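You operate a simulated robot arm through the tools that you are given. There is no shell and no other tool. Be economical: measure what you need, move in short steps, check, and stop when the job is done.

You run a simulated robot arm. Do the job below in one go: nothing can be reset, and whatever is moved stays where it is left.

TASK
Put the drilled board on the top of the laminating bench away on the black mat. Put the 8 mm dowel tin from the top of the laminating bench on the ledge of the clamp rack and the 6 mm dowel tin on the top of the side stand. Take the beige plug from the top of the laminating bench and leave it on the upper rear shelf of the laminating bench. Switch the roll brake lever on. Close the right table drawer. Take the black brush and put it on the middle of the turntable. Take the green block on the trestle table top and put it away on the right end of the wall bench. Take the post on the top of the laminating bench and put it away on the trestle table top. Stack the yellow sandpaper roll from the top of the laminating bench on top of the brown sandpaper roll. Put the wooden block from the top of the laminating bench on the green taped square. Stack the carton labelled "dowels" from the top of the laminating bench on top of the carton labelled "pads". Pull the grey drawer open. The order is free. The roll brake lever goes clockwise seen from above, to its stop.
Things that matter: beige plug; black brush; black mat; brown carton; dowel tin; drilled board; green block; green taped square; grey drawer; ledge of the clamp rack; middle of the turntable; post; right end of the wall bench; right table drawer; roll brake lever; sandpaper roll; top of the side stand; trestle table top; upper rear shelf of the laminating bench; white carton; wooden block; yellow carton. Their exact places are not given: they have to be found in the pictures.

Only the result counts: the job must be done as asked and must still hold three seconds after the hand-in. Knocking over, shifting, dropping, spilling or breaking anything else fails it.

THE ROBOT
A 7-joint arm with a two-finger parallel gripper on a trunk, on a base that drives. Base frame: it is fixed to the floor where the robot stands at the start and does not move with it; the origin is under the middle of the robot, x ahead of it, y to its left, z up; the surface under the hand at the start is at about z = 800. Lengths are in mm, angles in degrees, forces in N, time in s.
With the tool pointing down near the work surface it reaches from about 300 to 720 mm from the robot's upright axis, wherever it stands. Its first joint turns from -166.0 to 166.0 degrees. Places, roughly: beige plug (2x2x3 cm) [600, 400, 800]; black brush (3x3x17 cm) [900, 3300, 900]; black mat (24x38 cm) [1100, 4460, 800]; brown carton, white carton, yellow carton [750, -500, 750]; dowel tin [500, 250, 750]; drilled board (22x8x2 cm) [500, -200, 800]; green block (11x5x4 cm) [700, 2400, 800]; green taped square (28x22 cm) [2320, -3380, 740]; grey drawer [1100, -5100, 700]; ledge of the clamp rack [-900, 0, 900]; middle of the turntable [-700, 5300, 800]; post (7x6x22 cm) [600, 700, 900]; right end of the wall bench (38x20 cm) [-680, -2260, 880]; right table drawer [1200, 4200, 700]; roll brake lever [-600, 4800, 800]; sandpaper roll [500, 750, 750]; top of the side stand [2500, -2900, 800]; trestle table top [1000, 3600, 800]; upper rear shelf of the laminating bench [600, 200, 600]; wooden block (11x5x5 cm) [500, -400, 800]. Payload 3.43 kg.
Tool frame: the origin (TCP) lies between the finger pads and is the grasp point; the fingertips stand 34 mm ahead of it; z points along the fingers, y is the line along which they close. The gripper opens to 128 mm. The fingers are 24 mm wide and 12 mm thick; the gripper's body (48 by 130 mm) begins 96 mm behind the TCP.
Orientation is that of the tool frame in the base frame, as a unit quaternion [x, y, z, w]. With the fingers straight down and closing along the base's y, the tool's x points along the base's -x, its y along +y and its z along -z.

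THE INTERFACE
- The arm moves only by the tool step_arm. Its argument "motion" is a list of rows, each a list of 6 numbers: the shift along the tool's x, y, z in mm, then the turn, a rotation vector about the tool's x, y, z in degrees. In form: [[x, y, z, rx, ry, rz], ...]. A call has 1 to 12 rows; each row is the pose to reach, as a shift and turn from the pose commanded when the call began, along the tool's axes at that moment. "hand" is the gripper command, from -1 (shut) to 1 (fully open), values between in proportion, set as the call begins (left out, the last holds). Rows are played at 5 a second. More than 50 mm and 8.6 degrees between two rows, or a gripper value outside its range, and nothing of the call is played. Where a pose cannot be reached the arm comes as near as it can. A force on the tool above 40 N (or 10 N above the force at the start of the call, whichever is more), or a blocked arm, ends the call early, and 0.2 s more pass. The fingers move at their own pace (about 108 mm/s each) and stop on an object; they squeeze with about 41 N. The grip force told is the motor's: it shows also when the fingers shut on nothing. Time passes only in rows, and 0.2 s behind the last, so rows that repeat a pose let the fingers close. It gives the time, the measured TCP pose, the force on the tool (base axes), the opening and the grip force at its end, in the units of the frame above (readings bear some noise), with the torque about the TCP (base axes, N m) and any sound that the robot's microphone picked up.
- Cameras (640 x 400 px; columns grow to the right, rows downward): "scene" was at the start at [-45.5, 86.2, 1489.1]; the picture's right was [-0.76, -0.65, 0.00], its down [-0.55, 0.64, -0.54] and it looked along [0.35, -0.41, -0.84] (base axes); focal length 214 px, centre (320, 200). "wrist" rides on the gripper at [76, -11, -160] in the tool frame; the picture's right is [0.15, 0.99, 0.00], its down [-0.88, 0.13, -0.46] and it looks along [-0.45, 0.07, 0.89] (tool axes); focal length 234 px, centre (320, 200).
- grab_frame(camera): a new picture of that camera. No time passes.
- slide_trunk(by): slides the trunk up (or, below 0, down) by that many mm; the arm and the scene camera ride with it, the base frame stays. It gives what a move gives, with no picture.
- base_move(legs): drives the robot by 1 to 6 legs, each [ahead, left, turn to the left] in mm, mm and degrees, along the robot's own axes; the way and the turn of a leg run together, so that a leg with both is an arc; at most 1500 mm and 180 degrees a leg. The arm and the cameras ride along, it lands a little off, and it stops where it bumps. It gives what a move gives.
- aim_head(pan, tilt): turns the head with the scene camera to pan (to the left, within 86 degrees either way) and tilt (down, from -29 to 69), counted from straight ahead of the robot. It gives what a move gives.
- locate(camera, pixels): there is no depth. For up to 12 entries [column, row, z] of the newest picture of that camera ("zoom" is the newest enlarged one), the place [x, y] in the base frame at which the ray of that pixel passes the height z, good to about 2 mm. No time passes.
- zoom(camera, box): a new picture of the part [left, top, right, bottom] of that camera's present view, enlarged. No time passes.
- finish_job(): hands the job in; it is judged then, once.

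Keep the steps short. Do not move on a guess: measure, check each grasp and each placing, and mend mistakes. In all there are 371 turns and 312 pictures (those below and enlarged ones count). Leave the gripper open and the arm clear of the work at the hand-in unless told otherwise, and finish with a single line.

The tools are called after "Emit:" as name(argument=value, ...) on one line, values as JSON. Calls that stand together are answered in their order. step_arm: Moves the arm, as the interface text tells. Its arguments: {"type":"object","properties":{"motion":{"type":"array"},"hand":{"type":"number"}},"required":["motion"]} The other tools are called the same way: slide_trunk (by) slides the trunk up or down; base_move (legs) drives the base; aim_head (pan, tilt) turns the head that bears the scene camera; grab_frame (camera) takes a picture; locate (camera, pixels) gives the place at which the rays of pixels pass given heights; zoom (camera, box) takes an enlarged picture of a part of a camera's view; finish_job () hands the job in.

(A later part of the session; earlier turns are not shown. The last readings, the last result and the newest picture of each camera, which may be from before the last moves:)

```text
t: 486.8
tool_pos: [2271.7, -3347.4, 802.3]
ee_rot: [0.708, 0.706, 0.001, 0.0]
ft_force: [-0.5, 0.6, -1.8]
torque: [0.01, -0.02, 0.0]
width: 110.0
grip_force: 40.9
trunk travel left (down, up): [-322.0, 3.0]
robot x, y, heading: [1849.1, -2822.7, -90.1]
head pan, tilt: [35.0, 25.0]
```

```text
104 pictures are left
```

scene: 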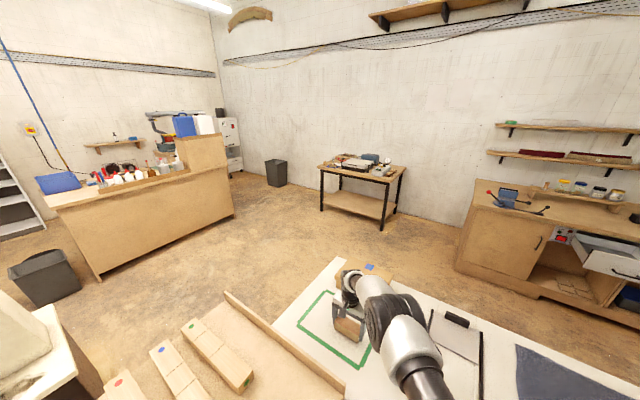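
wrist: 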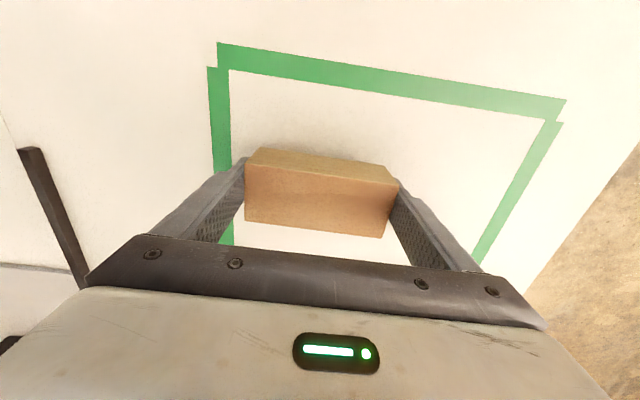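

Inside the tape. I shift 20 mm more to the middle and lower to contact.

Emit:
step_arm(motion=[[-5, 10, 5, 0, 0, 0], [-8, 20, 10, 0, 0, 0], [-8, 20, 16, 0, 0, 0], [-8, 20, 20, 0, 0, 0], [-8, 20, 23, 0, 0, 0], [-8, 20, 25, 0, 0, 0], [-8, 20, 27, 0, 0, 0], [-8, 20, 29, 0, 0, 0]])

Emit:
step_arm(hand=1, motion=[[0, 0, -1, 0, 0, 0], [0, 0, -1, 0, 0, 0], [0, 0, -1, 0, 0, 0], [0, 0, -30, 0, 0, 0], [0, 0, -70, 0, 0, 0], [0, 0, -115, 0, 0, 0], [0, 0, -160, 0, 0, 0], [0, 0, -205, 0, 0, 0], [0, 0, -250, 0, 0, 0], [0, 0, -295, 0, 0, 0]])

Emit:
grab_frame(camera="wrist")

```text
t: 488.6
tool_pos: [2290.9, -3353.6, 778.1]
ee_rot: [0.709, 0.705, 0.0, 0.001]
ft_force: [2.2, 2.2, 21.4]
torque: [0.3, 1.01, -0.13]
width: 109.8
grip_force: 41.1
trunk travel left (down, up): [-322.0, 3.0]
robot x, y, heading: [1844.5, -2822.0, -90.4]
head pan, tilt: [35.0, 25.0]
```

```text
t: 490.8
tool_pos: [2289.7, -3354.3, 1070.7]
ee_rot: [0.709, 0.705, 0.0, -0.001]
ft_force: [0.5, -0.2, -0.2]
torque: [-0.01, -0.03, 0.0]
width: 127.9
grip_force: 0.1
trunk travel left (down, up): [-322.0, 3.0]
robot x, y, heading: [1846.8, -2827.0, -90.3]
head pan, tilt: [35.0, 25.0]
```

```text
103 pictures are left
```

wrist: 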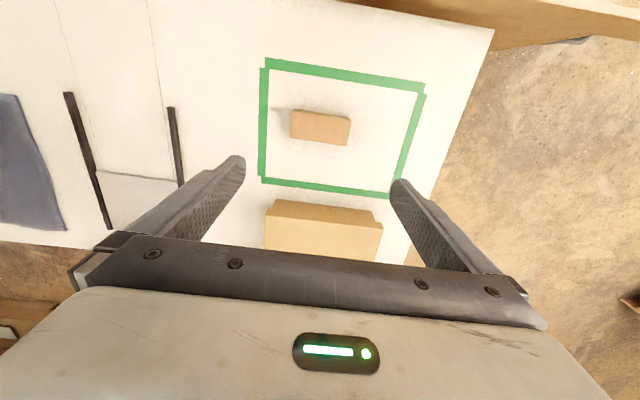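

The wooden block lies inside the green square. I retract and drive back to the bench for the 6 mm tin.

Emit:
step_arm(hand=0.2, motion=[[8, -42, 0, 0, 0, 0], [16, -84, 0, 0, 0, 0], [24, -126, 0, 0, 0, 0], [32, -168, 0, 0, 0, 0], [40, -210, -10, 0, 0, 0], [50, -252, -15, 0, 0, 0], [60, -294, -20, 0, 0, 0], [70, -336, -25, 0, 0, 0], [80, -378, -30, 0, 0, 0], [90, -420, -30, 0, 0, 0]])

Emit:
base_move(legs=[[-740, -940, 0], [-740, -940, 0], [0, 0, 90.3]])

Emit:
base_move(legs=[[0, 800, 0], [0, 690, 0]])

Emit:
aim_head(pan=10, tilt=50)

Emit:
grab_frame(camera="wrist")

Emit:
grab_frame(camera="scene")

```text
t: 493.0
tool_pos: [1872.6, -3260.2, 1098.2]
ee_rot: [0.71, 0.705, -0.001, -0.001]
ft_force: [-0.7, -1.4, -0.9]
torque: [0.0, 0.02, 0.01]
width: 76.8
grip_force: 0.0
trunk travel left (down, up): [-322.0, 3.0]
robot x, y, heading: [1845.6, -2826.3, -90.2]
head pan, tilt: [35.0, 25.0]
```

```text
t: 515.4
tool_pos: [397.4, -1297.8, 1098.3]
ee_rot: [-0.026, 1.0, -0.001, -0.001]
ft_force: [-0.4, 0.3, -0.1]
torque: [-0.02, 0.02, -0.01]
width: 77.1
grip_force: 0.1
trunk travel left (down, up): [-322.0, 3.0]
robot x, y, heading: [-41.3, -1348.5, 2.7]
head pan, tilt: [35.0, 25.0]
```

```text
t: 530.0
tool_pos: [322.9, 169.4, 1097.3]
ee_rot: [-0.024, 1.0, 0.0, -0.001]
ft_force: [-0.1, 0.1, 0.1]
torque: [0.0, -0.01, -0.02]
width: 76.7
grip_force: 0.2
trunk travel left (down, up): [-322.0, 3.0]
robot x, y, heading: [-111.2, 118.2, 2.6]
head pan, tilt: [35.0, 25.0]
```

```text
t: 530.9
tool_pos: [321.2, 170.0, 1098.0]
ee_rot: [-0.023, 1.0, -0.001, 0.0]
ft_force: [0.8, 0.1, 0.0]
torque: [-0.01, 0.0, 0.0]
width: 76.8
grip_force: 0.1
trunk travel left (down, up): [-322.0, 3.0]
robot x, y, heading: [-109.7, 120.9, 2.7]
head pan, tilt: [10.0, 50.0]
```

```text
102 pictures are left
```

wrist: 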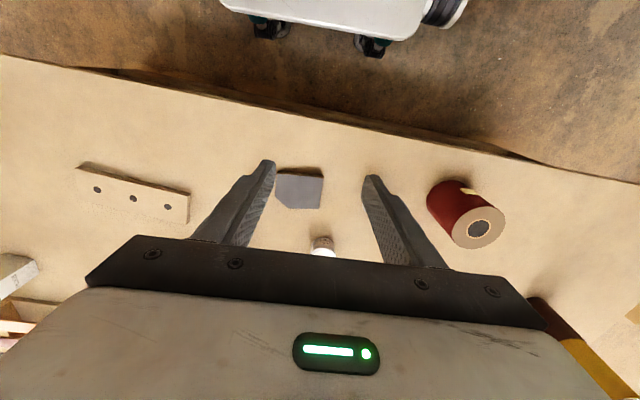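

```text
101 pictures are left
```

scene: 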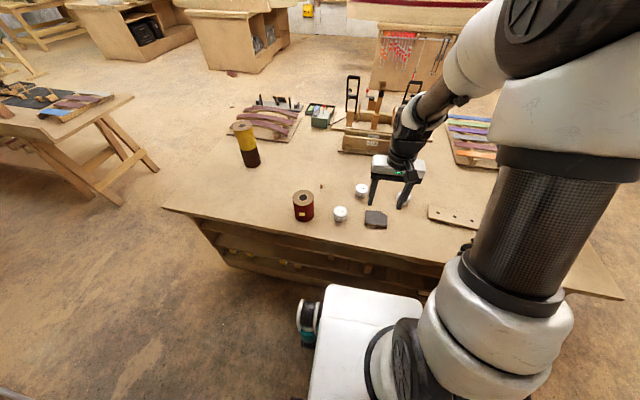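

Emit:
zoom(camera="scene", box=[320, 165, 440, 245])

```text
5.00 times, centred on (380, 205) of scene
```

zoom: 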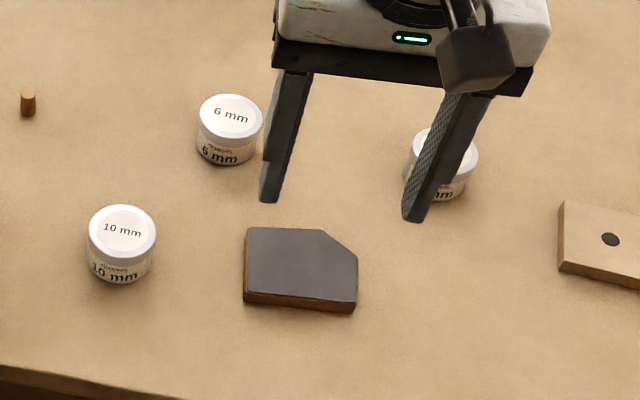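

Emit:
locate(camera="zoom", pixels=[[231, 114, 835], [198, 114, 835], [263, 114, 835], [231, 136, 835], [228, 166, 800], [122, 230, 835], [440, 152, 835], [28, 115, 800], [231, 114, 845], [445, 203, 800]])

```text
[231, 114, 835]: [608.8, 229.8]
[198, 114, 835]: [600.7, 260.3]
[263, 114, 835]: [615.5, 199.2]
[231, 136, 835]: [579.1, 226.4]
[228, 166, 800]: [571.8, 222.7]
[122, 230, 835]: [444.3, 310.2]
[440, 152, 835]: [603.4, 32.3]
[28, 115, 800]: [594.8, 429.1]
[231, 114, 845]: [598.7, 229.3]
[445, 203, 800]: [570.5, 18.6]
```

6 mm tin: centre ≈(603,227), ø61, top ≈841. I go over and down around it.

Emit:
step_arm(hand=0.6, motion=[[-45, 7, 0, 0, 0, 0], [-90, 14, 0, 0, 0, 0], [-135, 21, 10, 0, 0, 0], [-180, 28, 20, 0, 0, 0], [-220, 35, 40, 0, 0, 0], [-255, 40, 70, 0, 0, 0], [-284, 43.7, 100, 0, 0, 0], [-284, 43.7, 145, 0, 0, 0], [-284, 43.7, 170, 0, 0, 0], [-284, 43.7, 170, 0, 0, 0]])

Emit:
grab_frame(camera="wrist")

```text
t: 533.1
tool_pos: [602.8, 228.1, 925.3]
ee_rot: [-0.024, 1.0, -0.001, 0.0]
ft_force: [0.0, 0.0, -0.9]
torque: [-0.01, -0.01, 0.01]
width: 102.5
grip_force: 0.0
trunk travel left (down, up): [-322.0, 3.0]
robot x, y, heading: [-115.7, 117.6, 2.7]
head pan, tilt: [10.0, 50.0]
```

```text
99 pictures are left
```

wrist: 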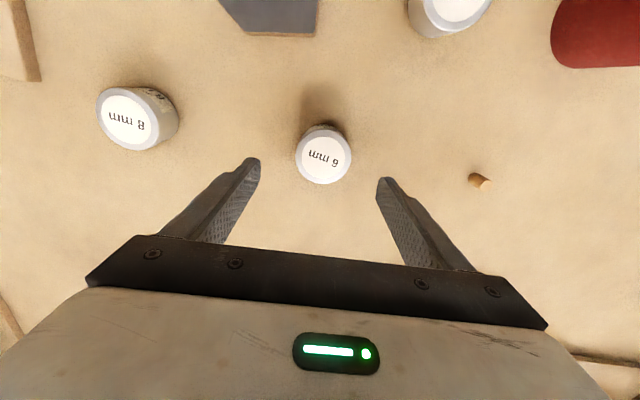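

Emit:
step_arm(motion=[[0, 1, 35, 0, 0, 0], [0, 1, 65, 0, 0, 0], [0, 1, 86, 0, 0, 0], [0, 1, 86, 0, 0, 0]])

Emit:
step_arm(hand=-1, motion=[[0, 0, 0, 0, 0, 0], [0, 0, 0, 0, 0, 0], [0, 0, 0, 0, 0, 0], [0, 0, -3, 0, 0, 0], [0, 0, -6, 0, 0, 0], [0, 0, -12, 0, 0, 0], [0, 0, -20, 0, 0, 0], [0, 0, -32, 0, 0, 0], [0, 0, -50, 0, 0, 0]])

Emit:
grab_frame(camera="wrist")

```text
t: 534.1
tool_pos: [592.6, 225.0, 843.5]
ee_rot: [-0.024, 1.0, 0.0, -0.001]
ft_force: [0.4, -0.6, -0.3]
torque: [0.01, 0.03, -0.01]
width: 102.4
grip_force: 0.1
out of reach, approached as far as the arm can: row 2, 3, 4
trunk travel left (down, up): [-322.0, 3.0]
robot x, y, heading: [-115.9, 121.6, 2.8]
head pan, tilt: [10.0, 50.0]
```

```text
t: 536.1
tool_pos: [592.1, 226.0, 894.1]
ee_rot: [-0.023, 1.0, -0.001, -0.001]
ft_force: [-0.3, -0.3, -0.8]
torque: [0.0, 0.0, 0.0]
width: 58.5
grip_force: 40.7
trunk travel left (down, up): [-322.0, 3.0]
robot x, y, heading: [-114.2, 117.1, 2.7]
head pan, tilt: [10.0, 50.0]
```

```text
98 pictures are left
```

wrist: 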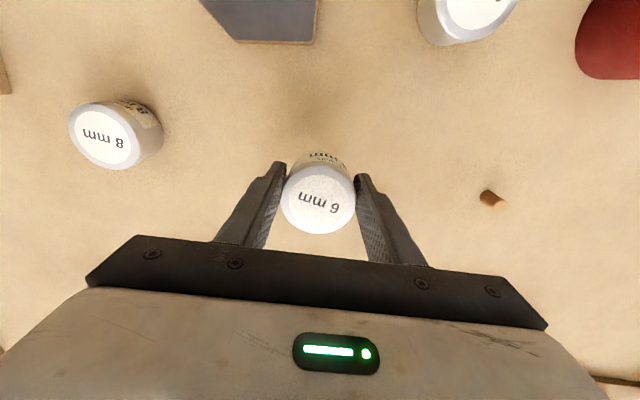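

Because of reach it is gripped 10 mm off-centre. I set it back, drive 80 mm nearer and regrip.

Emit:
step_arm(motion=[[0, 0, 20, 0, 0, 0], [0, 0, 38, 0, 0, 0], [0, 0, 46, 0, 0, 0], [0, 0, 50, 0, 0, 0], [0, 0, 52, 0, 0, 0]])

Emit:
step_arm(hand=0.6, motion=[[0, 0, 0, 0, 0, 0], [0, 0, 0, 0, 0, 0], [0, 0, -30, 0, 0, 0], [0, 0, -70, 0, 0, 0], [50, 0, -70, 0, 0, 0], [80, 0, -70, 0, 0, 0]])

Emit:
base_move(legs=[[80, 0, -2.7]])

Emit:
grab_frame(camera="wrist")

```text
t: 537.3
tool_pos: [592.9, 224.6, 842.9]
ee_rot: [-0.023, 1.0, -0.002, 0.001]
ft_force: [-1.3, 0.1, 7.2]
torque: [-0.01, 0.16, -0.02]
width: 58.4
grip_force: 41.1
trunk travel left (down, up): [-322.0, 3.0]
robot x, y, heading: [-113.7, 122.9, 2.9]
head pan, tilt: [10.0, 50.0]
```

```text
t: 538.7
tool_pos: [511.5, 222.3, 912.7]
ee_rot: [-0.024, 1.0, -0.001, 0.0]
ft_force: [0.3, -0.6, -0.7]
torque: [-0.02, 0.01, -0.02]
width: 102.6
grip_force: 0.0
trunk travel left (down, up): [-322.0, 3.0]
robot x, y, heading: [-117.3, 119.6, 2.3]
head pan, tilt: [10.0, 50.0]
```

```text
t: 539.8
tool_pos: [596.4, 194.1, 912.9]
ee_rot: [0.001, 1.0, 0.0, -0.002]
ft_force: [0.8, 0.3, -0.5]
torque: [-0.04, 0.03, 0.03]
width: 102.2
grip_force: 0.1
trunk travel left (down, up): [-322.0, 3.0]
robot x, y, heading: [-34.5, 122.7, -0.3]
head pan, tilt: [10.0, 50.0]
```

```text
97 pictures are left
```

wrist: 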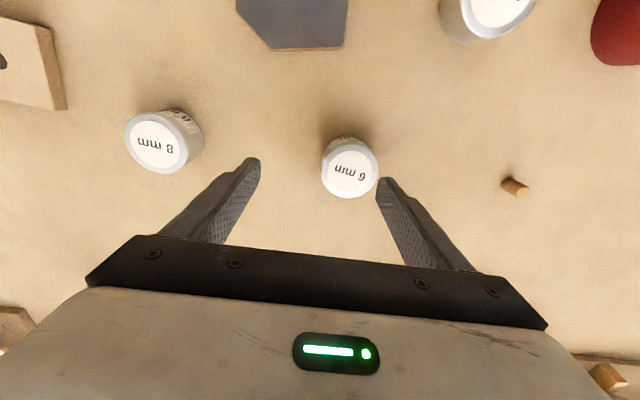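

Emit:
locate(camera="wrist", pixels=[[350, 172, 841], [322, 168, 841], [378, 172, 841]])

```text
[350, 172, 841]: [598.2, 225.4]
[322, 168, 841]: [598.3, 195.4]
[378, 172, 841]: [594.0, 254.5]
```

Emit:
step_arm(motion=[[-2, 31, 0, 0, 0, 0], [-2, 31, 40, 0, 0, 0], [-2, 31, 74, 0, 0, 0], [-2, 31, 74, 0, 0, 0]])

Emit:
step_arm(hand=-1, motion=[[0, 0, 0, 0, 0, 0], [0, 0, 0, 0, 0, 0], [0, 0, 0, 0, 0, 0], [0, 0, -3, 0, 0, 0], [0, 0, -6, 0, 0, 0], [0, 0, -12, 0, 0, 0], [0, 0, -20, 0, 0, 0], [0, 0, -32, 0, 0, 0], [0, 0, -50, 0, 0, 0]])

Emit:
grab_frame(camera="wrist")

```text
t: 540.8
tool_pos: [597.4, 224.4, 839.3]
ee_rot: [0.002, 1.0, -0.001, -0.001]
ft_force: [-0.8, -0.5, 0.1]
torque: [-0.01, 0.0, 0.0]
width: 102.4
grip_force: 0.0
trunk travel left (down, up): [-322.0, 3.0]
robot x, y, heading: [-34.7, 123.9, 0.0]
head pan, tilt: [10.0, 50.0]
```

```text
t: 542.8
tool_pos: [597.3, 223.7, 888.1]
ee_rot: [0.001, 1.0, 0.0, 0.0]
ft_force: [0.1, -0.1, -1.1]
torque: [-0.01, 0.03, -0.02]
width: 58.3
grip_force: 40.9
trunk travel left (down, up): [-322.0, 3.0]
robot x, y, heading: [-35.2, 126.0, -0.1]
head pan, tilt: [10.0, 50.0]
```

```text
96 pictures are left
```

wrist: 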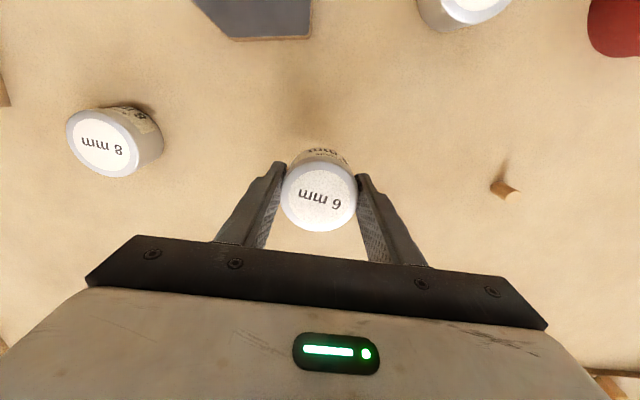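

Well gripped (58 mm). I lift, draw in and drive to the side stand.

Emit:
step_arm(motion=[[0, 0, -25, 0, 0, 0], [0, 0, -55, 0, 0, 0], [0, 0, -90, 0, 0, 0], [10, 0, -125, 0, 0, 0], [30, -10, -160, 0, 0, 0], [55, -20, -190, 0, 0, 0], [85, -30, -205, 0, 0, 0], [115, -40, -210, 0, 0, 0], [145, -50, -210, 0, 0, 0], [170, -60, -210, 0, 0, 0], [190, -65, -210, 0, 0, 0]])

Emit:
base_move(legs=[[-10, -740, 0], [0, -740, 0], [820, -690, 0], [780, -690, 0]])

Emit:
aim_head(pan=0, tilt=40)

Emit:
grab_frame(camera="scene")

Emit:
grab_frame(camera="wrist")

```text
t: 545.2
tool_pos: [406.6, 160.2, 1099.7]
ee_rot: [0.0, 1.0, 0.0, 0.0]
ft_force: [0.2, 0.4, 0.2]
torque: [0.0, -0.02, -0.01]
width: 58.1
grip_force: 41.5
trunk travel left (down, up): [-322.0, 3.0]
robot x, y, heading: [-32.7, 122.0, 0.1]
head pan, tilt: [10.0, 50.0]
```

```text
t: 573.4
tool_pos: [2037.7, -2666.6, 1099.9]
ee_rot: [-0.017, 1.0, -0.001, 0.0]
ft_force: [-0.2, -0.2, -1.1]
torque: [0.0, 0.02, 0.01]
width: 58.4
grip_force: 41.0
trunk travel left (down, up): [-322.0, 3.0]
robot x, y, heading: [1598.2, -2717.1, 2.1]
head pan, tilt: [10.0, 50.0]
```

```text
t: 574.1
tool_pos: [2038.1, -2666.9, 1098.0]
ee_rot: [-0.017, 1.0, -0.001, -0.002]
ft_force: [-0.6, -1.2, -1.4]
torque: [0.01, -0.02, 0.01]
width: 58.2
grip_force: 41.1
trunk travel left (down, up): [-322.0, 3.0]
robot x, y, heading: [1593.9, -2720.4, 1.8]
head pan, tilt: [0.0, 40.0]
```

```text
95 pictures are left
```

scene: 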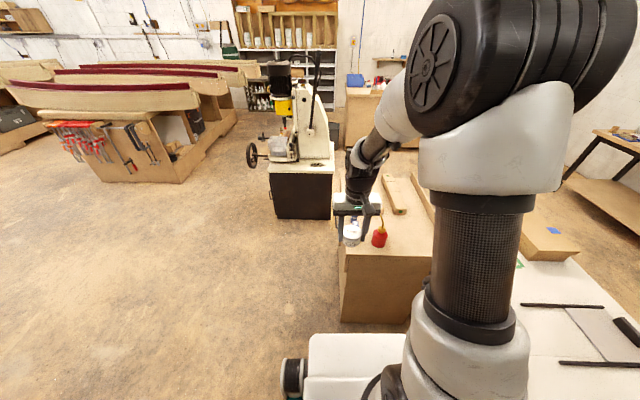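

```text
94 pictures are left
```

wrist: 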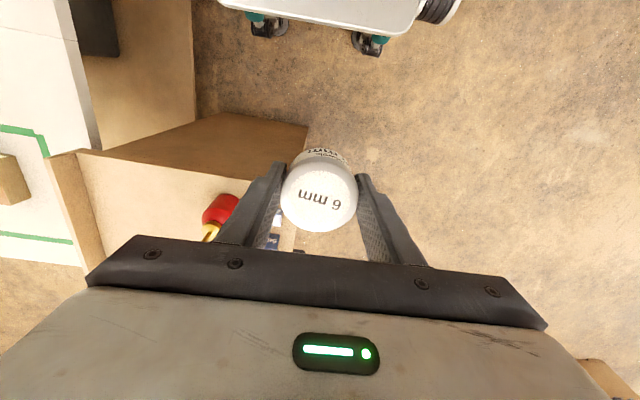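

Emit:
locate(camera="wrist", pixels=[[80, 152, 800], [300, 210, 800], [150, 195, 800], [222, 210, 800], [105, 230, 800], [205, 235, 800], [78, 180, 800], [274, 240, 800]])

Emit:
zoom(camera="wrist", box=[40, 100, 340, 260])

```text
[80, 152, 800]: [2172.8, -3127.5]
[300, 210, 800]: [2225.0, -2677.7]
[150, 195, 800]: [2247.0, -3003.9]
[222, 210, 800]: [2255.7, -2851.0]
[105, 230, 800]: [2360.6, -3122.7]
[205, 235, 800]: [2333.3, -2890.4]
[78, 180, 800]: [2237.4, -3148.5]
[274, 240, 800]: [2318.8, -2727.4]
```

```text
2.13 times, centred on (190, 180) of wrist
```

zoom: 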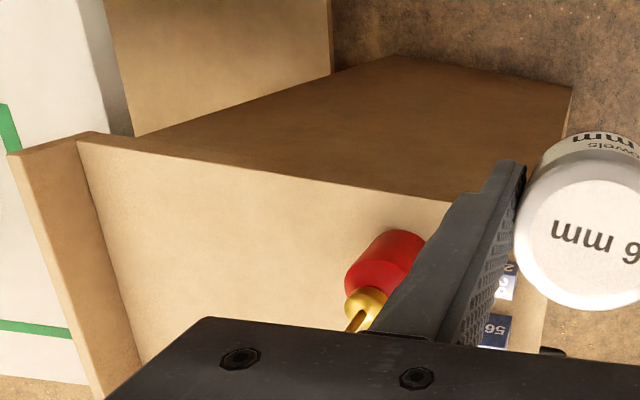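

The stand's free area is around (2290,−3000), between bottle and raised board. I drive 200 mm closer.

Emit:
base_move(legs=[[190, -60, -1.8]])

Emit:
step_arm(motion=[[-2, -20, 0, 0, 0, 0], [-4, -45, 0, 0, 0, 0], [-6, -70, 0, 0, 0, 0], [-8, -95, 0, 0, 0, 0], [-10, -120, 0, 0, 0, 0], [-12, -145, 0, 0, 0, 0], [-14, -170, 0, 0, 0, 0], [-16, -195, 0, 0, 0, 0], [-18, -215, 0, 0, 0, 0], [-18, -215, 0, 0, 0, 0]])

Emit:
grab_frame(camera="wrist")

Emit:
grab_frame(camera="scene")

```text
t: 575.7
tool_pos: [2229.9, -2738.6, 1098.3]
ee_rot: [0.001, 1.0, 0.0, 0.0]
ft_force: [0.4, -0.8, -0.9]
torque: [-0.02, 0.01, 0.03]
width: 58.3
grip_force: 41.3
trunk travel left (down, up): [-322.0, 3.0]
robot x, y, heading: [1788.8, -2777.5, 0.1]
head pan, tilt: [0.0, 40.0]
```

```text
t: 577.9
tool_pos: [2245.2, -2953.7, 1099.6]
ee_rot: [0.0, 1.0, -0.001, 0.0]
ft_force: [-0.1, 0.7, -0.2]
torque: [-0.02, -0.02, 0.0]
width: 58.3
grip_force: 41.3
trunk travel left (down, up): [-322.0, 3.0]
robot x, y, heading: [1788.2, -2782.4, 0.1]
head pan, tilt: [0.0, 40.0]
```

```text
92 pictures are left
```

wrist: 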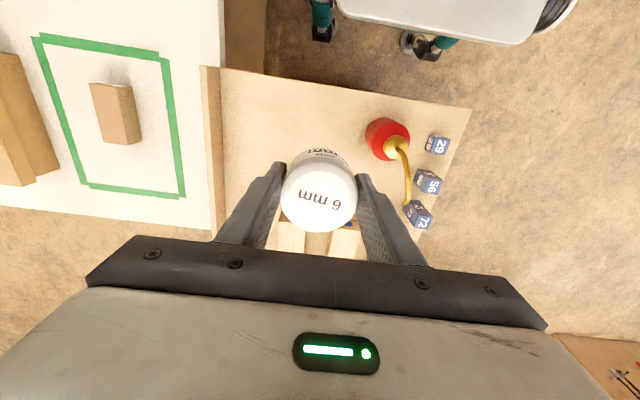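

```text
91 pictures are left
```

scene: 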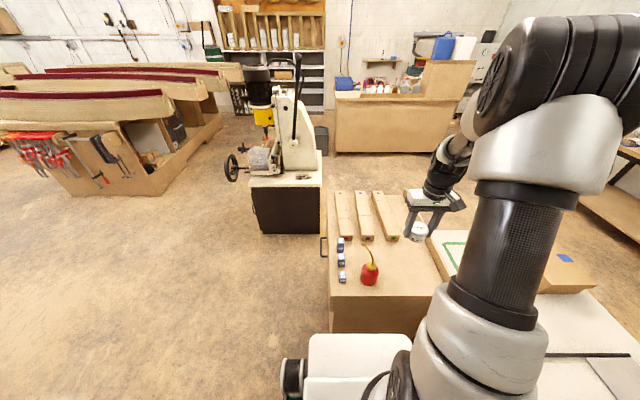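

Emit:
locate(camera="wrist", pixels=[[222, 72, 800], [470, 108, 800], [275, 130, 800], [290, 225, 820], [340, 225, 820], [388, 140, 800], [220, 150, 800]])

```text
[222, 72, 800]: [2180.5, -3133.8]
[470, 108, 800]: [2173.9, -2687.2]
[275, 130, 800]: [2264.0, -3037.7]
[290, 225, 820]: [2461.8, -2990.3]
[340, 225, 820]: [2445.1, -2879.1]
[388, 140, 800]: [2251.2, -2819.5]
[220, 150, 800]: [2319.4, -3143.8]
```

I set the tin at (2280,−2990): lower in steps.

Emit:
step_arm(motion=[[-18, -18, 20, 0, 0, 0], [-35, -36, 45, 0, 0, 0], [-35, -36, 80, 0, 0, 0], [-35, -36, 115, 0, 0, 0], [-35, -36, 150, 0, 0, 0], [-35, -36, 185, 0, 0, 0], [-35, -36, 215, 0, 0, 0], [-35, -36, 240, 0, 0, 0], [-35, -36, 250, 0, 0, 0]])

Emit:
step_arm(motion=[[0, 0, 3, 0, 0, 0], [0, 0, 6, 0, 0, 0], [0, 0, 8, 0, 0, 0], [0, 0, 10, 0, 0, 0], [0, 0, 12, 0, 0, 0], [0, 0, 14, 0, 0, 0], [0, 0, 16, 0, 0, 0], [0, 0, 18, 0, 0, 0]])

Emit:
grab_frame(camera="wrist")

```text
t: 579.9
tool_pos: [2282.0, -2990.1, 850.3]
ee_rot: [-0.001, 1.0, -0.001, -0.001]
ft_force: [0.0, 0.7, -0.4]
torque: [-0.02, 0.02, 0.0]
width: 58.4
grip_force: 41.2
trunk travel left (down, up): [-322.0, 3.0]
robot x, y, heading: [1791.3, -2776.3, 0.2]
head pan, tilt: [0.0, 40.0]
```

```text
t: 581.7
tool_pos: [2281.4, -2990.4, 834.2]
ee_rot: [0.0, 1.0, -0.002, 0.002]
ft_force: [-2.2, 1.0, 31.6]
torque: [0.02, -0.14, 0.01]
width: 58.3
grip_force: 41.0
trunk travel left (down, up): [-322.0, 3.0]
robot x, y, heading: [1785.5, -2780.6, -0.1]
head pan, tilt: [0.0, 40.0]
```

```text
90 pictures are left
```

wrist: 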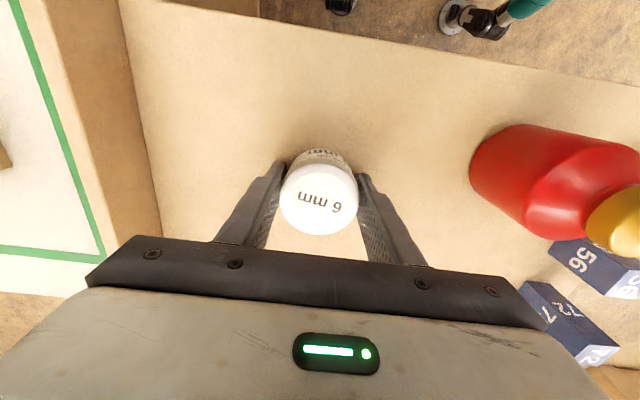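

Emit:
step_arm(hand=0.4, motion=[[0, 0, -3, 0, 0, 0], [0, 0, -3, 0, 0, 0], [0, 0, -3, 0, 0, 0], [0, 0, -30, 0, 0, 0], [0, 0, -70, 0, 0, 0], [0, 0, -115, 0, 0, 0], [0, 0, -160, 0, 0, 0], [0, 0, -205, 0, 0, 0], [10, 20, -245, 0, 0, 0], [20, 60, -265, 0, 0, 0]])

Emit:
grab_frame(camera="wrist")

```text
t: 583.9
tool_pos: [2262.3, -2930.0, 1094.7]
ee_rot: [0.001, 1.0, -0.001, -0.001]
ft_force: [0.1, -0.9, -0.4]
torque: [-0.03, -0.02, 0.0]
width: 89.7
grip_force: 0.0
trunk travel left (down, up): [-322.0, 3.0]
robot x, y, heading: [1788.4, -2780.6, -0.1]
head pan, tilt: [0.0, 40.0]
```

```text
89 pictures are left
```

wrist: 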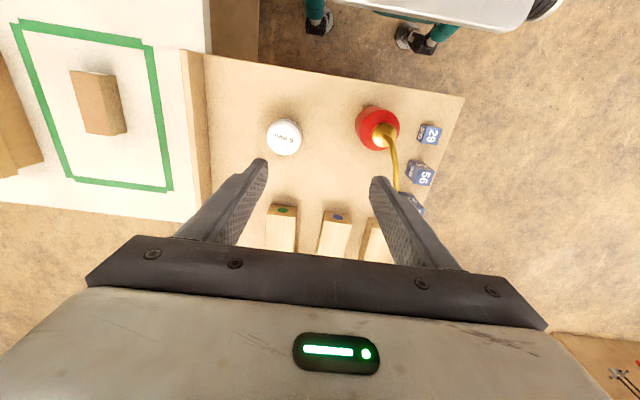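

The 6 mm tin stands on the side stand. Back to the bench for the 8 mm tin.

Emit:
base_move(legs=[[-100, 0, 0.2], [-860, 715, 0], [-860, 715, 0], [0, 700, 0], [0, 680, 0]])

Emit:
grab_frame(camera="wrist")

```text
t: 612.1
tool_pos: [493.8, -129.5, 1093.7]
ee_rot: [0.015, 1.0, -0.001, -0.001]
ft_force: [0.6, 0.3, 0.1]
torque: [-0.01, -0.02, 0.0]
width: 89.6
grip_force: 0.0
trunk travel left (down, up): [-322.0, 3.0]
robot x, y, heading: [21.8, 35.2, -1.5]
head pan, tilt: [0.0, 40.0]
```

```text
88 pictures are left
```

wrist: 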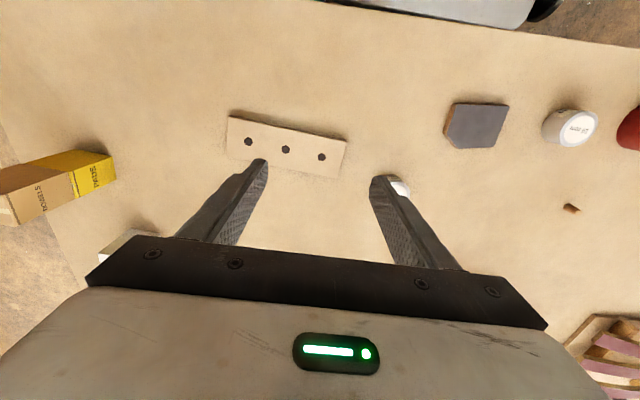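

Emit:
step_arm(hand=0.6, motion=[[-22, 35, 0, 0, 0, -0.4], [-44, 70, 10, 0, 0, -0.8], [-66, 105, 30, 0, 0, -1.2], [-88, 140, 55, 0, 0, -1.6], [-99.3, 160, 90, 0, 0, -1.7], [-99.3, 160, 130, 0, 0, -1.7], [-99.3, 160, 168, 0, 0, -1.7], [-99.3, 160, 168, 0, 0, -1.7]])

Emit:
grab_frame(camera="wrist")

```text
t: 613.9
tool_pos: [599.6, 27.0, 922.3]
ee_rot: [0.0, 1.0, -0.002, 0.0]
ft_force: [-1.0, -0.6, 0.2]
torque: [0.04, 0.0, 0.01]
width: 102.3
grip_force: 0.1
trunk travel left (down, up): [-322.0, 3.0]
robot x, y, heading: [22.9, 36.5, -2.0]
head pan, tilt: [0.0, 40.0]
```

```text
87 pictures are left
```

wrist: 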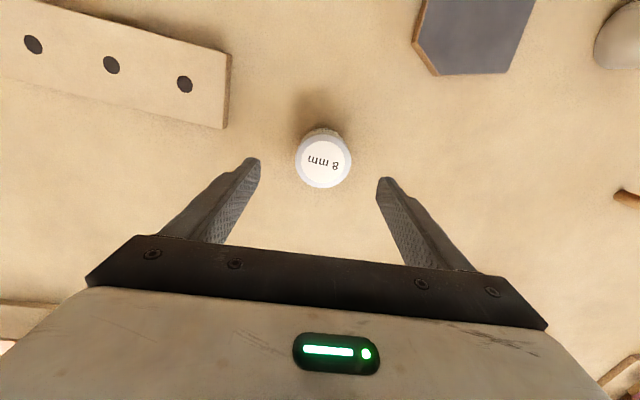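

Emit:
step_arm(motion=[[0, 1, 35, 0, 0, 0], [0, 1, 65, 0, 0, 0], [0, 1, 83, 0, 0, 0], [0, 1, 83, 0, 0, 0]])

Emit:
step_arm(hand=-1, motion=[[0, 0, 0, 0, 0, 0], [0, 0, 0, 0, 0, 0], [0, 0, 0, 0, 0, 0], [0, 0, -3, 0, 0, 0], [0, 0, -6, 0, 0, 0], [0, 0, -12, 0, 0, 0], [0, 0, -20, 0, 0, 0], [0, 0, -32, 0, 0, 0], [0, 0, -50, 0, 0, 0], [0, 0, -75, 0, 0, 0]])

Emit:
step_arm(motion=[[0, 0, -30, 0, 0, 0], [0, 0, -60, 0, 0, 0], [10, 0, -95, 0, 0, 0], [30, 0, -130, 0, 0, 0], [55, 0, -160, 0, 0, 0], [85, 0, -185, 0, 0, 0], [115, 0, -190, 0, 0, 0], [140, 0, -190, 0, 0, 0], [160, 0, -190, 0, 0, 0]])

Emit:
grab_frame(camera="wrist")

```text
t: 614.9
tool_pos: [599.2, 29.0, 842.4]
ee_rot: [-0.001, 1.0, -0.001, -0.001]
ft_force: [-1.4, -0.8, 0.6]
torque: [-0.01, 0.01, 0.0]
width: 102.3
grip_force: 0.1
trunk travel left (down, up): [-322.0, 3.0]
robot x, y, heading: [24.5, 30.9, -2.0]
head pan, tilt: [0.0, 40.0]
```

```text
t: 617.1
tool_pos: [596.5, 29.0, 918.2]
ee_rot: [0.0, 1.0, -0.002, -0.001]
ft_force: [0.1, 0.2, -1.7]
torque: [-0.01, -0.04, -0.02]
width: 58.5
grip_force: 41.1
trunk travel left (down, up): [-322.0, 3.0]
robot x, y, heading: [21.9, 35.4, -1.8]
head pan, tilt: [0.0, 40.0]
```

```text
t: 619.1
tool_pos: [435.5, 28.4, 1107.6]
ee_rot: [0.0, 1.0, -0.001, -0.001]
ft_force: [0.4, 0.4, -1.8]
torque: [-0.01, 0.0, -0.02]
width: 58.3
grip_force: 41.0
trunk travel left (down, up): [-322.0, 3.0]
robot x, y, heading: [22.1, 33.0, -2.0]
head pan, tilt: [0.0, 40.0]
```

```text
86 pictures are left
```

wrist: 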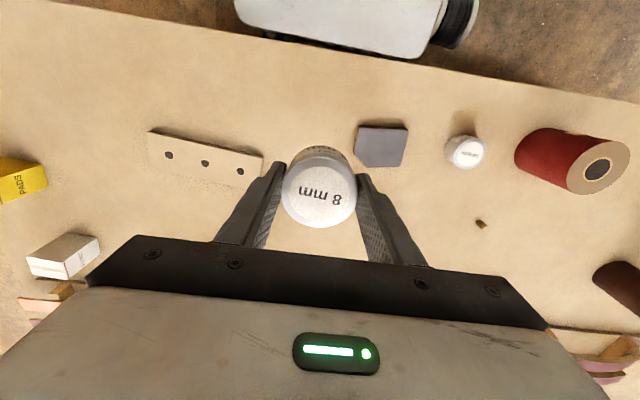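

Held. I back off and turn round to the clamp rack.

Emit:
base_move(legs=[[-170, 0, 2], [0, 0, 179.5]])

Emit:
aim_head(pan=10, tilt=40)

Emit:
grab_frame(camera="scene")

Emit:
grab_frame(camera="wrist")

```text
t: 628.1
tool_pos: [-560.4, 35.1, 1107.0]
ee_rot: [1.0, 0.012, 0.0, -0.002]
ft_force: [0.9, 0.3, -0.1]
torque: [-0.01, 0.03, 0.0]
width: 58.2
grip_force: 40.7
trunk travel left (down, up): [-322.0, 3.0]
robot x, y, heading: [-147.3, 36.4, 179.5]
head pan, tilt: [0.0, 40.0]
```

```text
t: 628.8
tool_pos: [-562.5, 35.7, 1108.5]
ee_rot: [1.0, 0.012, 0.001, -0.001]
ft_force: [0.1, -0.5, -1.7]
torque: [0.02, -0.02, -0.03]
width: 58.5
grip_force: 40.9
trunk travel left (down, up): [-322.0, 3.0]
robot x, y, heading: [-149.4, 38.7, 179.8]
head pan, tilt: [10.0, 40.0]
```

```text
85 pictures are left
```

scene: 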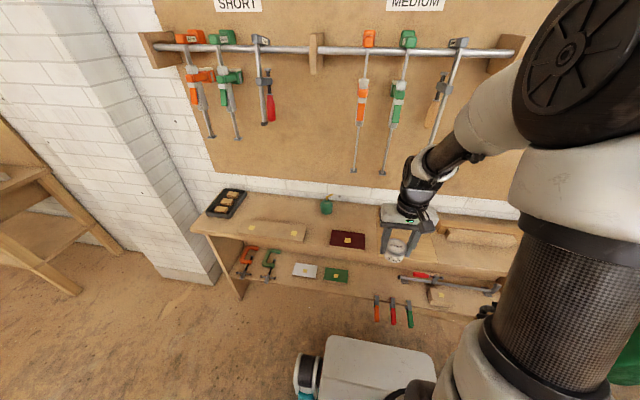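

```text
84 pictures are left
```

wrist: 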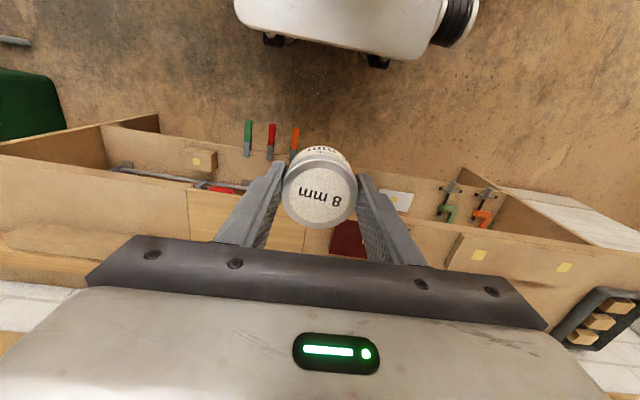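

Emit:
zoom(camera="scene", box=[190, 180, 530, 330])

Emit:
zoom(camera="wrist", box=[80, 110, 640, 370])

```text
1.88 times, centred on (360, 255) of scene
```

zoom: 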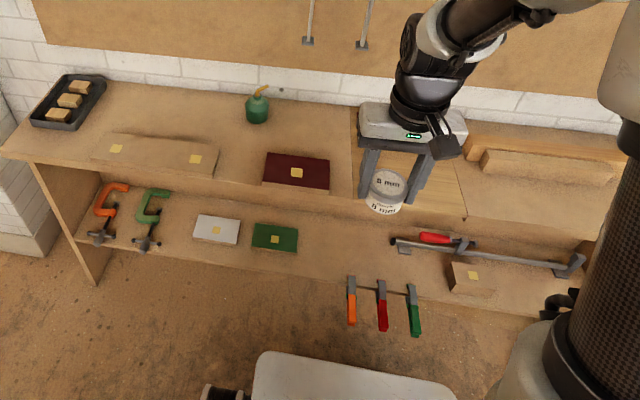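

```text
1.14 times, centred on (360, 240) of wrist
```

zoom: 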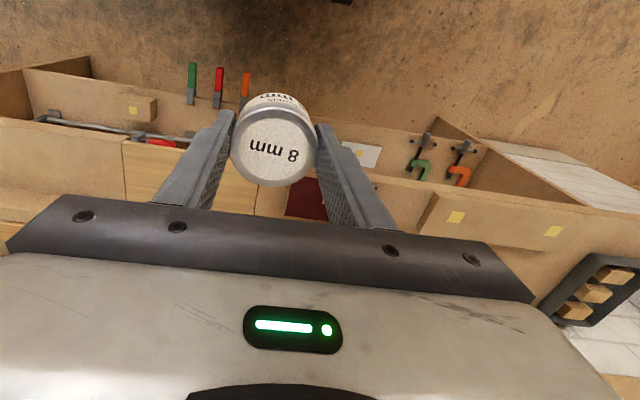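

Emit:
locate(camera="scene", pixels=[[438.2, 263, 820], [438.2, 263, 850], [438.2, 263, 880], [378.6, 252, 850], [377, 207, 850], [332, 231, 850], [192, 233, 850]])

Emit:
locate(camera="wrist", pixels=[[189, 187, 820], [189, 187, 850], [189, 187, 880], [306, 253, 850], [186, 240, 850]])

```text
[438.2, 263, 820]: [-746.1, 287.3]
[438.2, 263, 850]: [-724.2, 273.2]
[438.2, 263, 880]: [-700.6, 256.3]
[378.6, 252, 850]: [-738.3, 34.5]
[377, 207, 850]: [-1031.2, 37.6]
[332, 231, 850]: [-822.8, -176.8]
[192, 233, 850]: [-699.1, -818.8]
```

```text
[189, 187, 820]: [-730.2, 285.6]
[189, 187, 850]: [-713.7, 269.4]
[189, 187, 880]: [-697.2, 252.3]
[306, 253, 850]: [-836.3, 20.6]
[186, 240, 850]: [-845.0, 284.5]
```

The ledge top is ≈890. A plain free spot is behind the dark-red plate, left of the light panel. I measure it and drive closer.

Emit:
locate(camera="scene", pixels=[[357.3, 213.5, 890], [326.5, 206, 890], [333, 232, 890], [350, 241, 890], [378, 215, 890], [331, 231, 890]])

Emit:
base_move(legs=[[150, 0, 0.3]])

Emit:
grab_frame(camera="wrist")

Emit:
zoom(camera="scene", box=[260, 200, 480, 320])

```text
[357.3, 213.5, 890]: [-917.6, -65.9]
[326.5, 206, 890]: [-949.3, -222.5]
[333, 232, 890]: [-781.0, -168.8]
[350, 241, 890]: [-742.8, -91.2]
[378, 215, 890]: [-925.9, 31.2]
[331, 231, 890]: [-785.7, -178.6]
```

```text
t: 630.1
tool_pos: [-710.6, 32.4, 1108.2]
ee_rot: [1.0, 0.016, 0.001, 0.0]
ft_force: [0.7, 0.6, -1.0]
torque: [0.0, -0.03, -0.02]
width: 58.2
grip_force: 40.8
trunk travel left (down, up): [-322.0, 3.0]
robot x, y, heading: [-296.8, 38.3, -179.7]
head pan, tilt: [10.0, 40.0]
```

```text
81 pictures are left
```

wrist: 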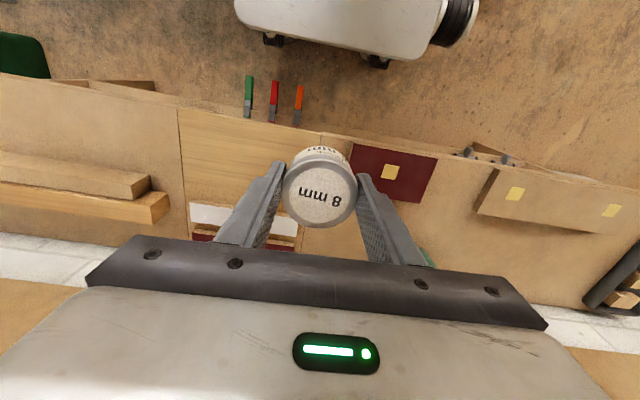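

```text
2.91 times, centred on (370, 260) of scene
```

zoom: 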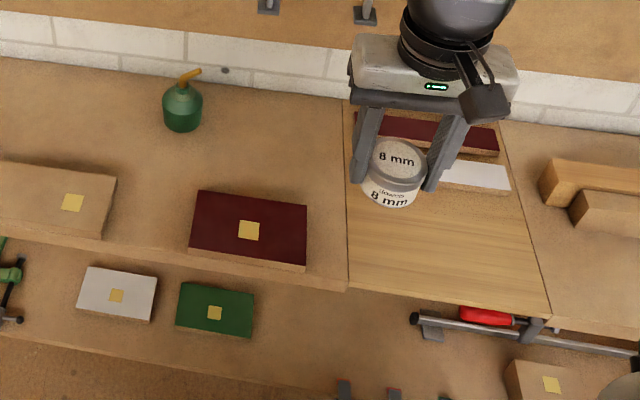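

I bring the tin over (−868,−28), a plain free part of the ledge, and lower.

Emit:
step_arm(motion=[[-20, 7, 0, 0, 0, 0], [-45, 15, 0, 0, 0, 0], [-70, 24, 0, 0, 0, 0], [-95, 33, 0, 0, 0, 0], [-120, 42, 0, 0, 0, 0], [-145, 50, 10, 0, 0, 0], [-159, 55, 30, 0, 0, 0], [-159, 55, 60, 0, 0, 0], [-159, 55, 90, 0, 0, 0], [-159, 55, 115, 0, 0, 0], [-159, 55, 135, 0, 0, 0], [-159, 55, 135, 0, 0, 0]])

Emit:
grab_frame(camera="wrist")

Emit:
zoom(camera="scene", box=[260, 180, 480, 300])

```text
t: 632.7
tool_pos: [-865.8, -26.2, 972.5]
ee_rot: [1.0, 0.016, 0.001, -0.001]
ft_force: [1.0, 0.8, -0.8]
torque: [0.01, 0.02, 0.04]
width: 58.2
grip_force: 41.4
trunk travel left (down, up): [-322.0, 3.0]
robot x, y, heading: [-297.8, 36.9, -179.9]
head pan, tilt: [10.0, 40.0]
```

```text
79 pictures are left
```

wrist: 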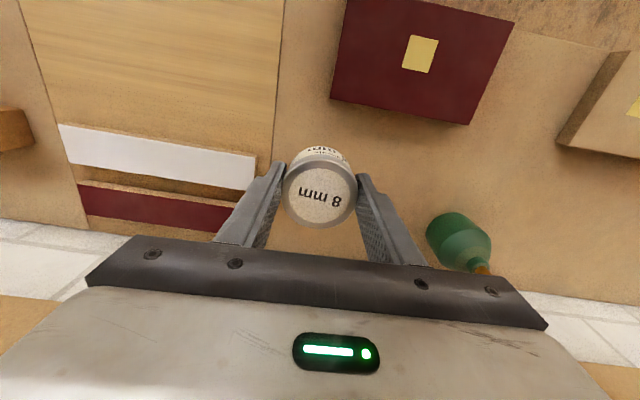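

```text
2.91 times, centred on (370, 240) of scene
```

zoom: 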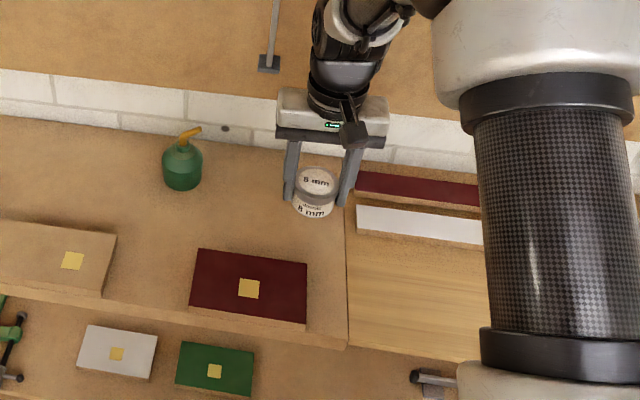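

Emit:
step_arm(motion=[[0, 5, 8, 0, 0, 0], [0, 10, 16, 0, 0, 0], [0, 10, 24, 0, 0, 0], [0, 10, 30, 0, 0, 0], [0, 10, 34, 0, 0, 0], [0, 10, 37, 0, 0, 0], [0, 10, 40, 0, 0, 0], [0, 10, 43, 0, 0, 0], [0, 10, 46, 0, 0, 0], [0, 10, 49, 0, 0, 0]])

```text
t: 634.9
tool_pos: [-866.9, -35.5, 923.4]
ee_rot: [1.0, 0.015, 0.001, -0.001]
ft_force: [0.9, 0.0, -0.5]
torque: [0.02, 0.03, 0.0]
width: 58.4
grip_force: 40.6
trunk travel left (down, up): [-322.0, 3.0]
robot x, y, heading: [-296.9, 38.9, -180.0]
head pan, tilt: [10.0, 40.0]
```

Not yet in contact; I continue.

Emit:
step_arm(motion=[[0, 0, 3, 0, 0, 0], [0, 0, 6, 0, 0, 0], [0, 0, 9, 0, 0, 0], [0, 0, 12, 0, 0, 0], [0, 0, 15, 0, 0, 0], [0, 0, 18, 0, 0, 0], [0, 0, 21, 0, 0, 0], [0, 0, 24, 0, 0, 0], [0, 0, 27, 0, 0, 0], [0, 0, 30, 0, 0, 0]])

Emit:
zoom(camera="scene", box=[260, 180, 480, 300])

```text
t: 637.1
tool_pos: [-866.9, -36.8, 895.9]
ee_rot: [1.0, 0.016, -0.002, -0.001]
ft_force: [0.4, 0.5, 32.0]
torque: [-0.01, 0.11, 0.14]
width: 58.7
grip_force: 41.1
trunk travel left (down, up): [-322.0, 3.0]
robot x, y, heading: [-295.8, 37.4, -179.8]
head pan, tilt: [10.0, 40.0]
```

```text
2.91 times, centred on (370, 240) of scene
```

zoom: 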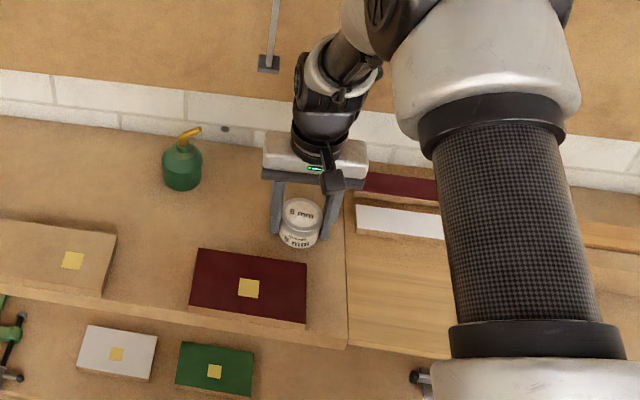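

Emit:
grab_frame(camera="wrist")

```text
76 pictures are left
```

wrist: 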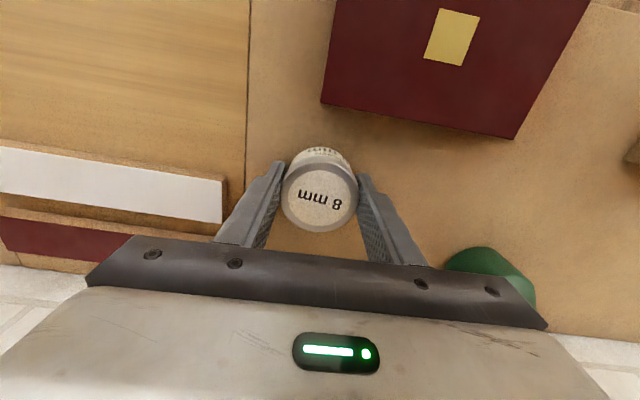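

Clear of the plate. I release gently and rise.

Emit:
step_arm(hand=0.15, motion=[[0, 0, -3, 0, 0, 0], [0, 0, -3, 0, 0, 0], [0, 0, -3, 0, 0, 0], [0, 0, -25, 0, 0, 0], [0, 0, -60, 0, 0, 0], [0, 0, -100, 0, 0, 0], [0, 0, -140, 0, 0, 0], [30, 0, -175, 0, 0, 0], [70, 0, -200, 0, 0, 0], [110, 0, -210, 0, 0, 0], [150, 0, -210, 0, 0, 0]])

Emit:
grab_frame(camera="wrist")

```text
t: 639.5
tool_pos: [-715.8, -30.1, 1104.1]
ee_rot: [1.0, 0.015, 0.001, 0.0]
ft_force: [2.0, 0.4, -4.6]
torque: [-0.13, 0.2, -0.05]
width: 73.3
grip_force: 0.0
trunk travel left (down, up): [-322.0, 3.0]
robot x, y, heading: [-296.5, 38.8, -179.9]
head pan, tilt: [10.0, 40.0]
```

```text
75 pictures are left
```

wrist: 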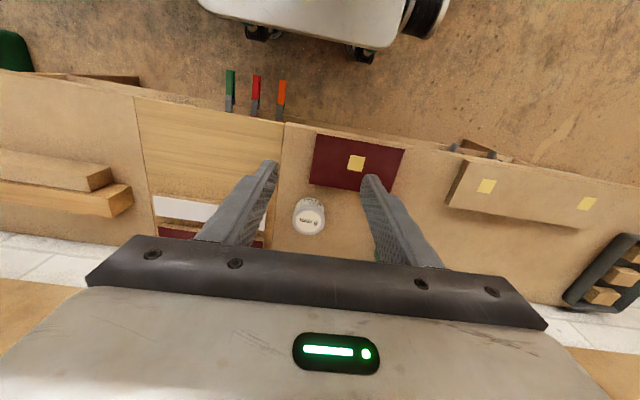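

The tin stands on the ledge. I back off, turn to the bench, and lower the trunk to look under the bench top.

Emit:
base_move(legs=[[-130, 0, 0], [0, 0, 179.9]])

Emit:
step_arm(motion=[[10, 40, -20, 0, 0, 0], [20, 80, -40, 0, 0, 0], [30, 120, -60, 0, 0, 0]])

Emit:
slide_trunk(by=-240)

Emit:
aim_head(pan=20, tilt=30)

Emit:
grab_frame(camera="scene")

```text
t: 648.3
tool_pos: [259.0, 96.8, 1104.0]
ee_rot: [-0.004, 1.0, -0.001, -0.002]
ft_force: [-0.4, -0.1, -0.5]
torque: [0.01, -0.01, 0.0]
width: 73.6
grip_force: 0.1
trunk travel left (down, up): [-322.0, 3.0]
robot x, y, heading: [-163.9, 39.6, -1.2]
head pan, tilt: [10.0, 40.0]
```

```text
t: 649.1
tool_pos: [226.5, 216.9, 1161.9]
ee_rot: [-0.004, 1.0, -0.002, 0.0]
ft_force: [0.6, 0.7, -0.5]
torque: [0.01, -0.01, 0.01]
width: 73.5
grip_force: 0.0
trunk travel left (down, up): [-322.0, 3.0]
robot x, y, heading: [-164.6, 39.7, -1.3]
head pan, tilt: [10.0, 40.0]
```

```text
t: 651.6
tool_pos: [226.0, 216.1, 922.7]
ee_rot: [-0.004, 1.0, 0.0, -0.001]
ft_force: [-0.2, -0.2, -0.4]
torque: [-0.04, 0.01, -0.01]
width: 73.4
grip_force: 0.0
trunk travel left (down, up): [-82.0, 243.0]
robot x, y, heading: [-163.8, 40.3, -1.1]
head pan, tilt: [10.0, 40.0]
```

```text
t: 652.4
tool_pos: [226.8, 216.4, 923.2]
ee_rot: [-0.003, 1.0, 0.0, 0.0]
ft_force: [0.2, 0.6, -0.3]
torque: [0.02, 0.0, 0.04]
width: 73.7
grip_force: 0.0
trunk travel left (down, up): [-82.0, 243.0]
robot x, y, heading: [-164.2, 38.3, -1.2]
head pan, tilt: [20.0, 30.0]
```

```text
74 pictures are left
```

scene: 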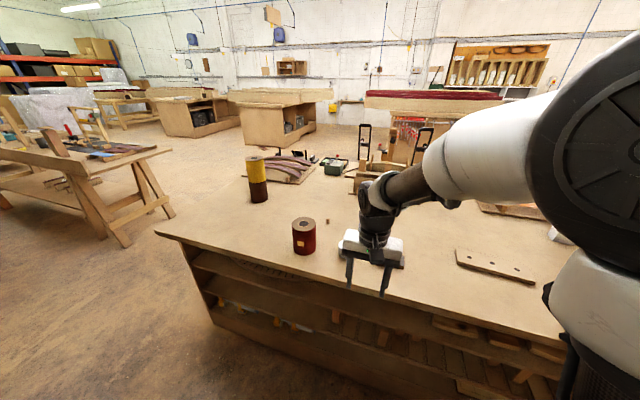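

Emit:
zoom(camera="scene", box=[150, 220, 590, 400])

```text
1.45 times, centred on (370, 310) of scene
```

zoom: 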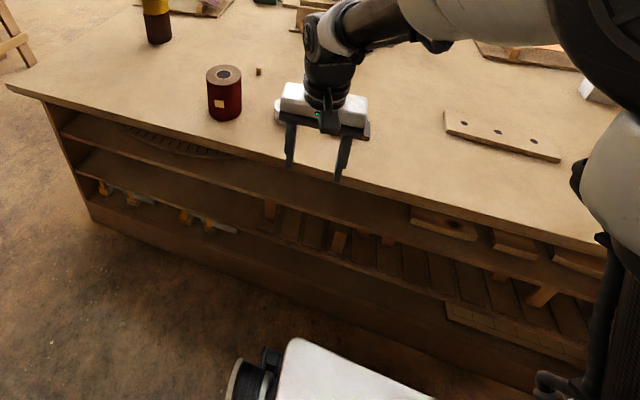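

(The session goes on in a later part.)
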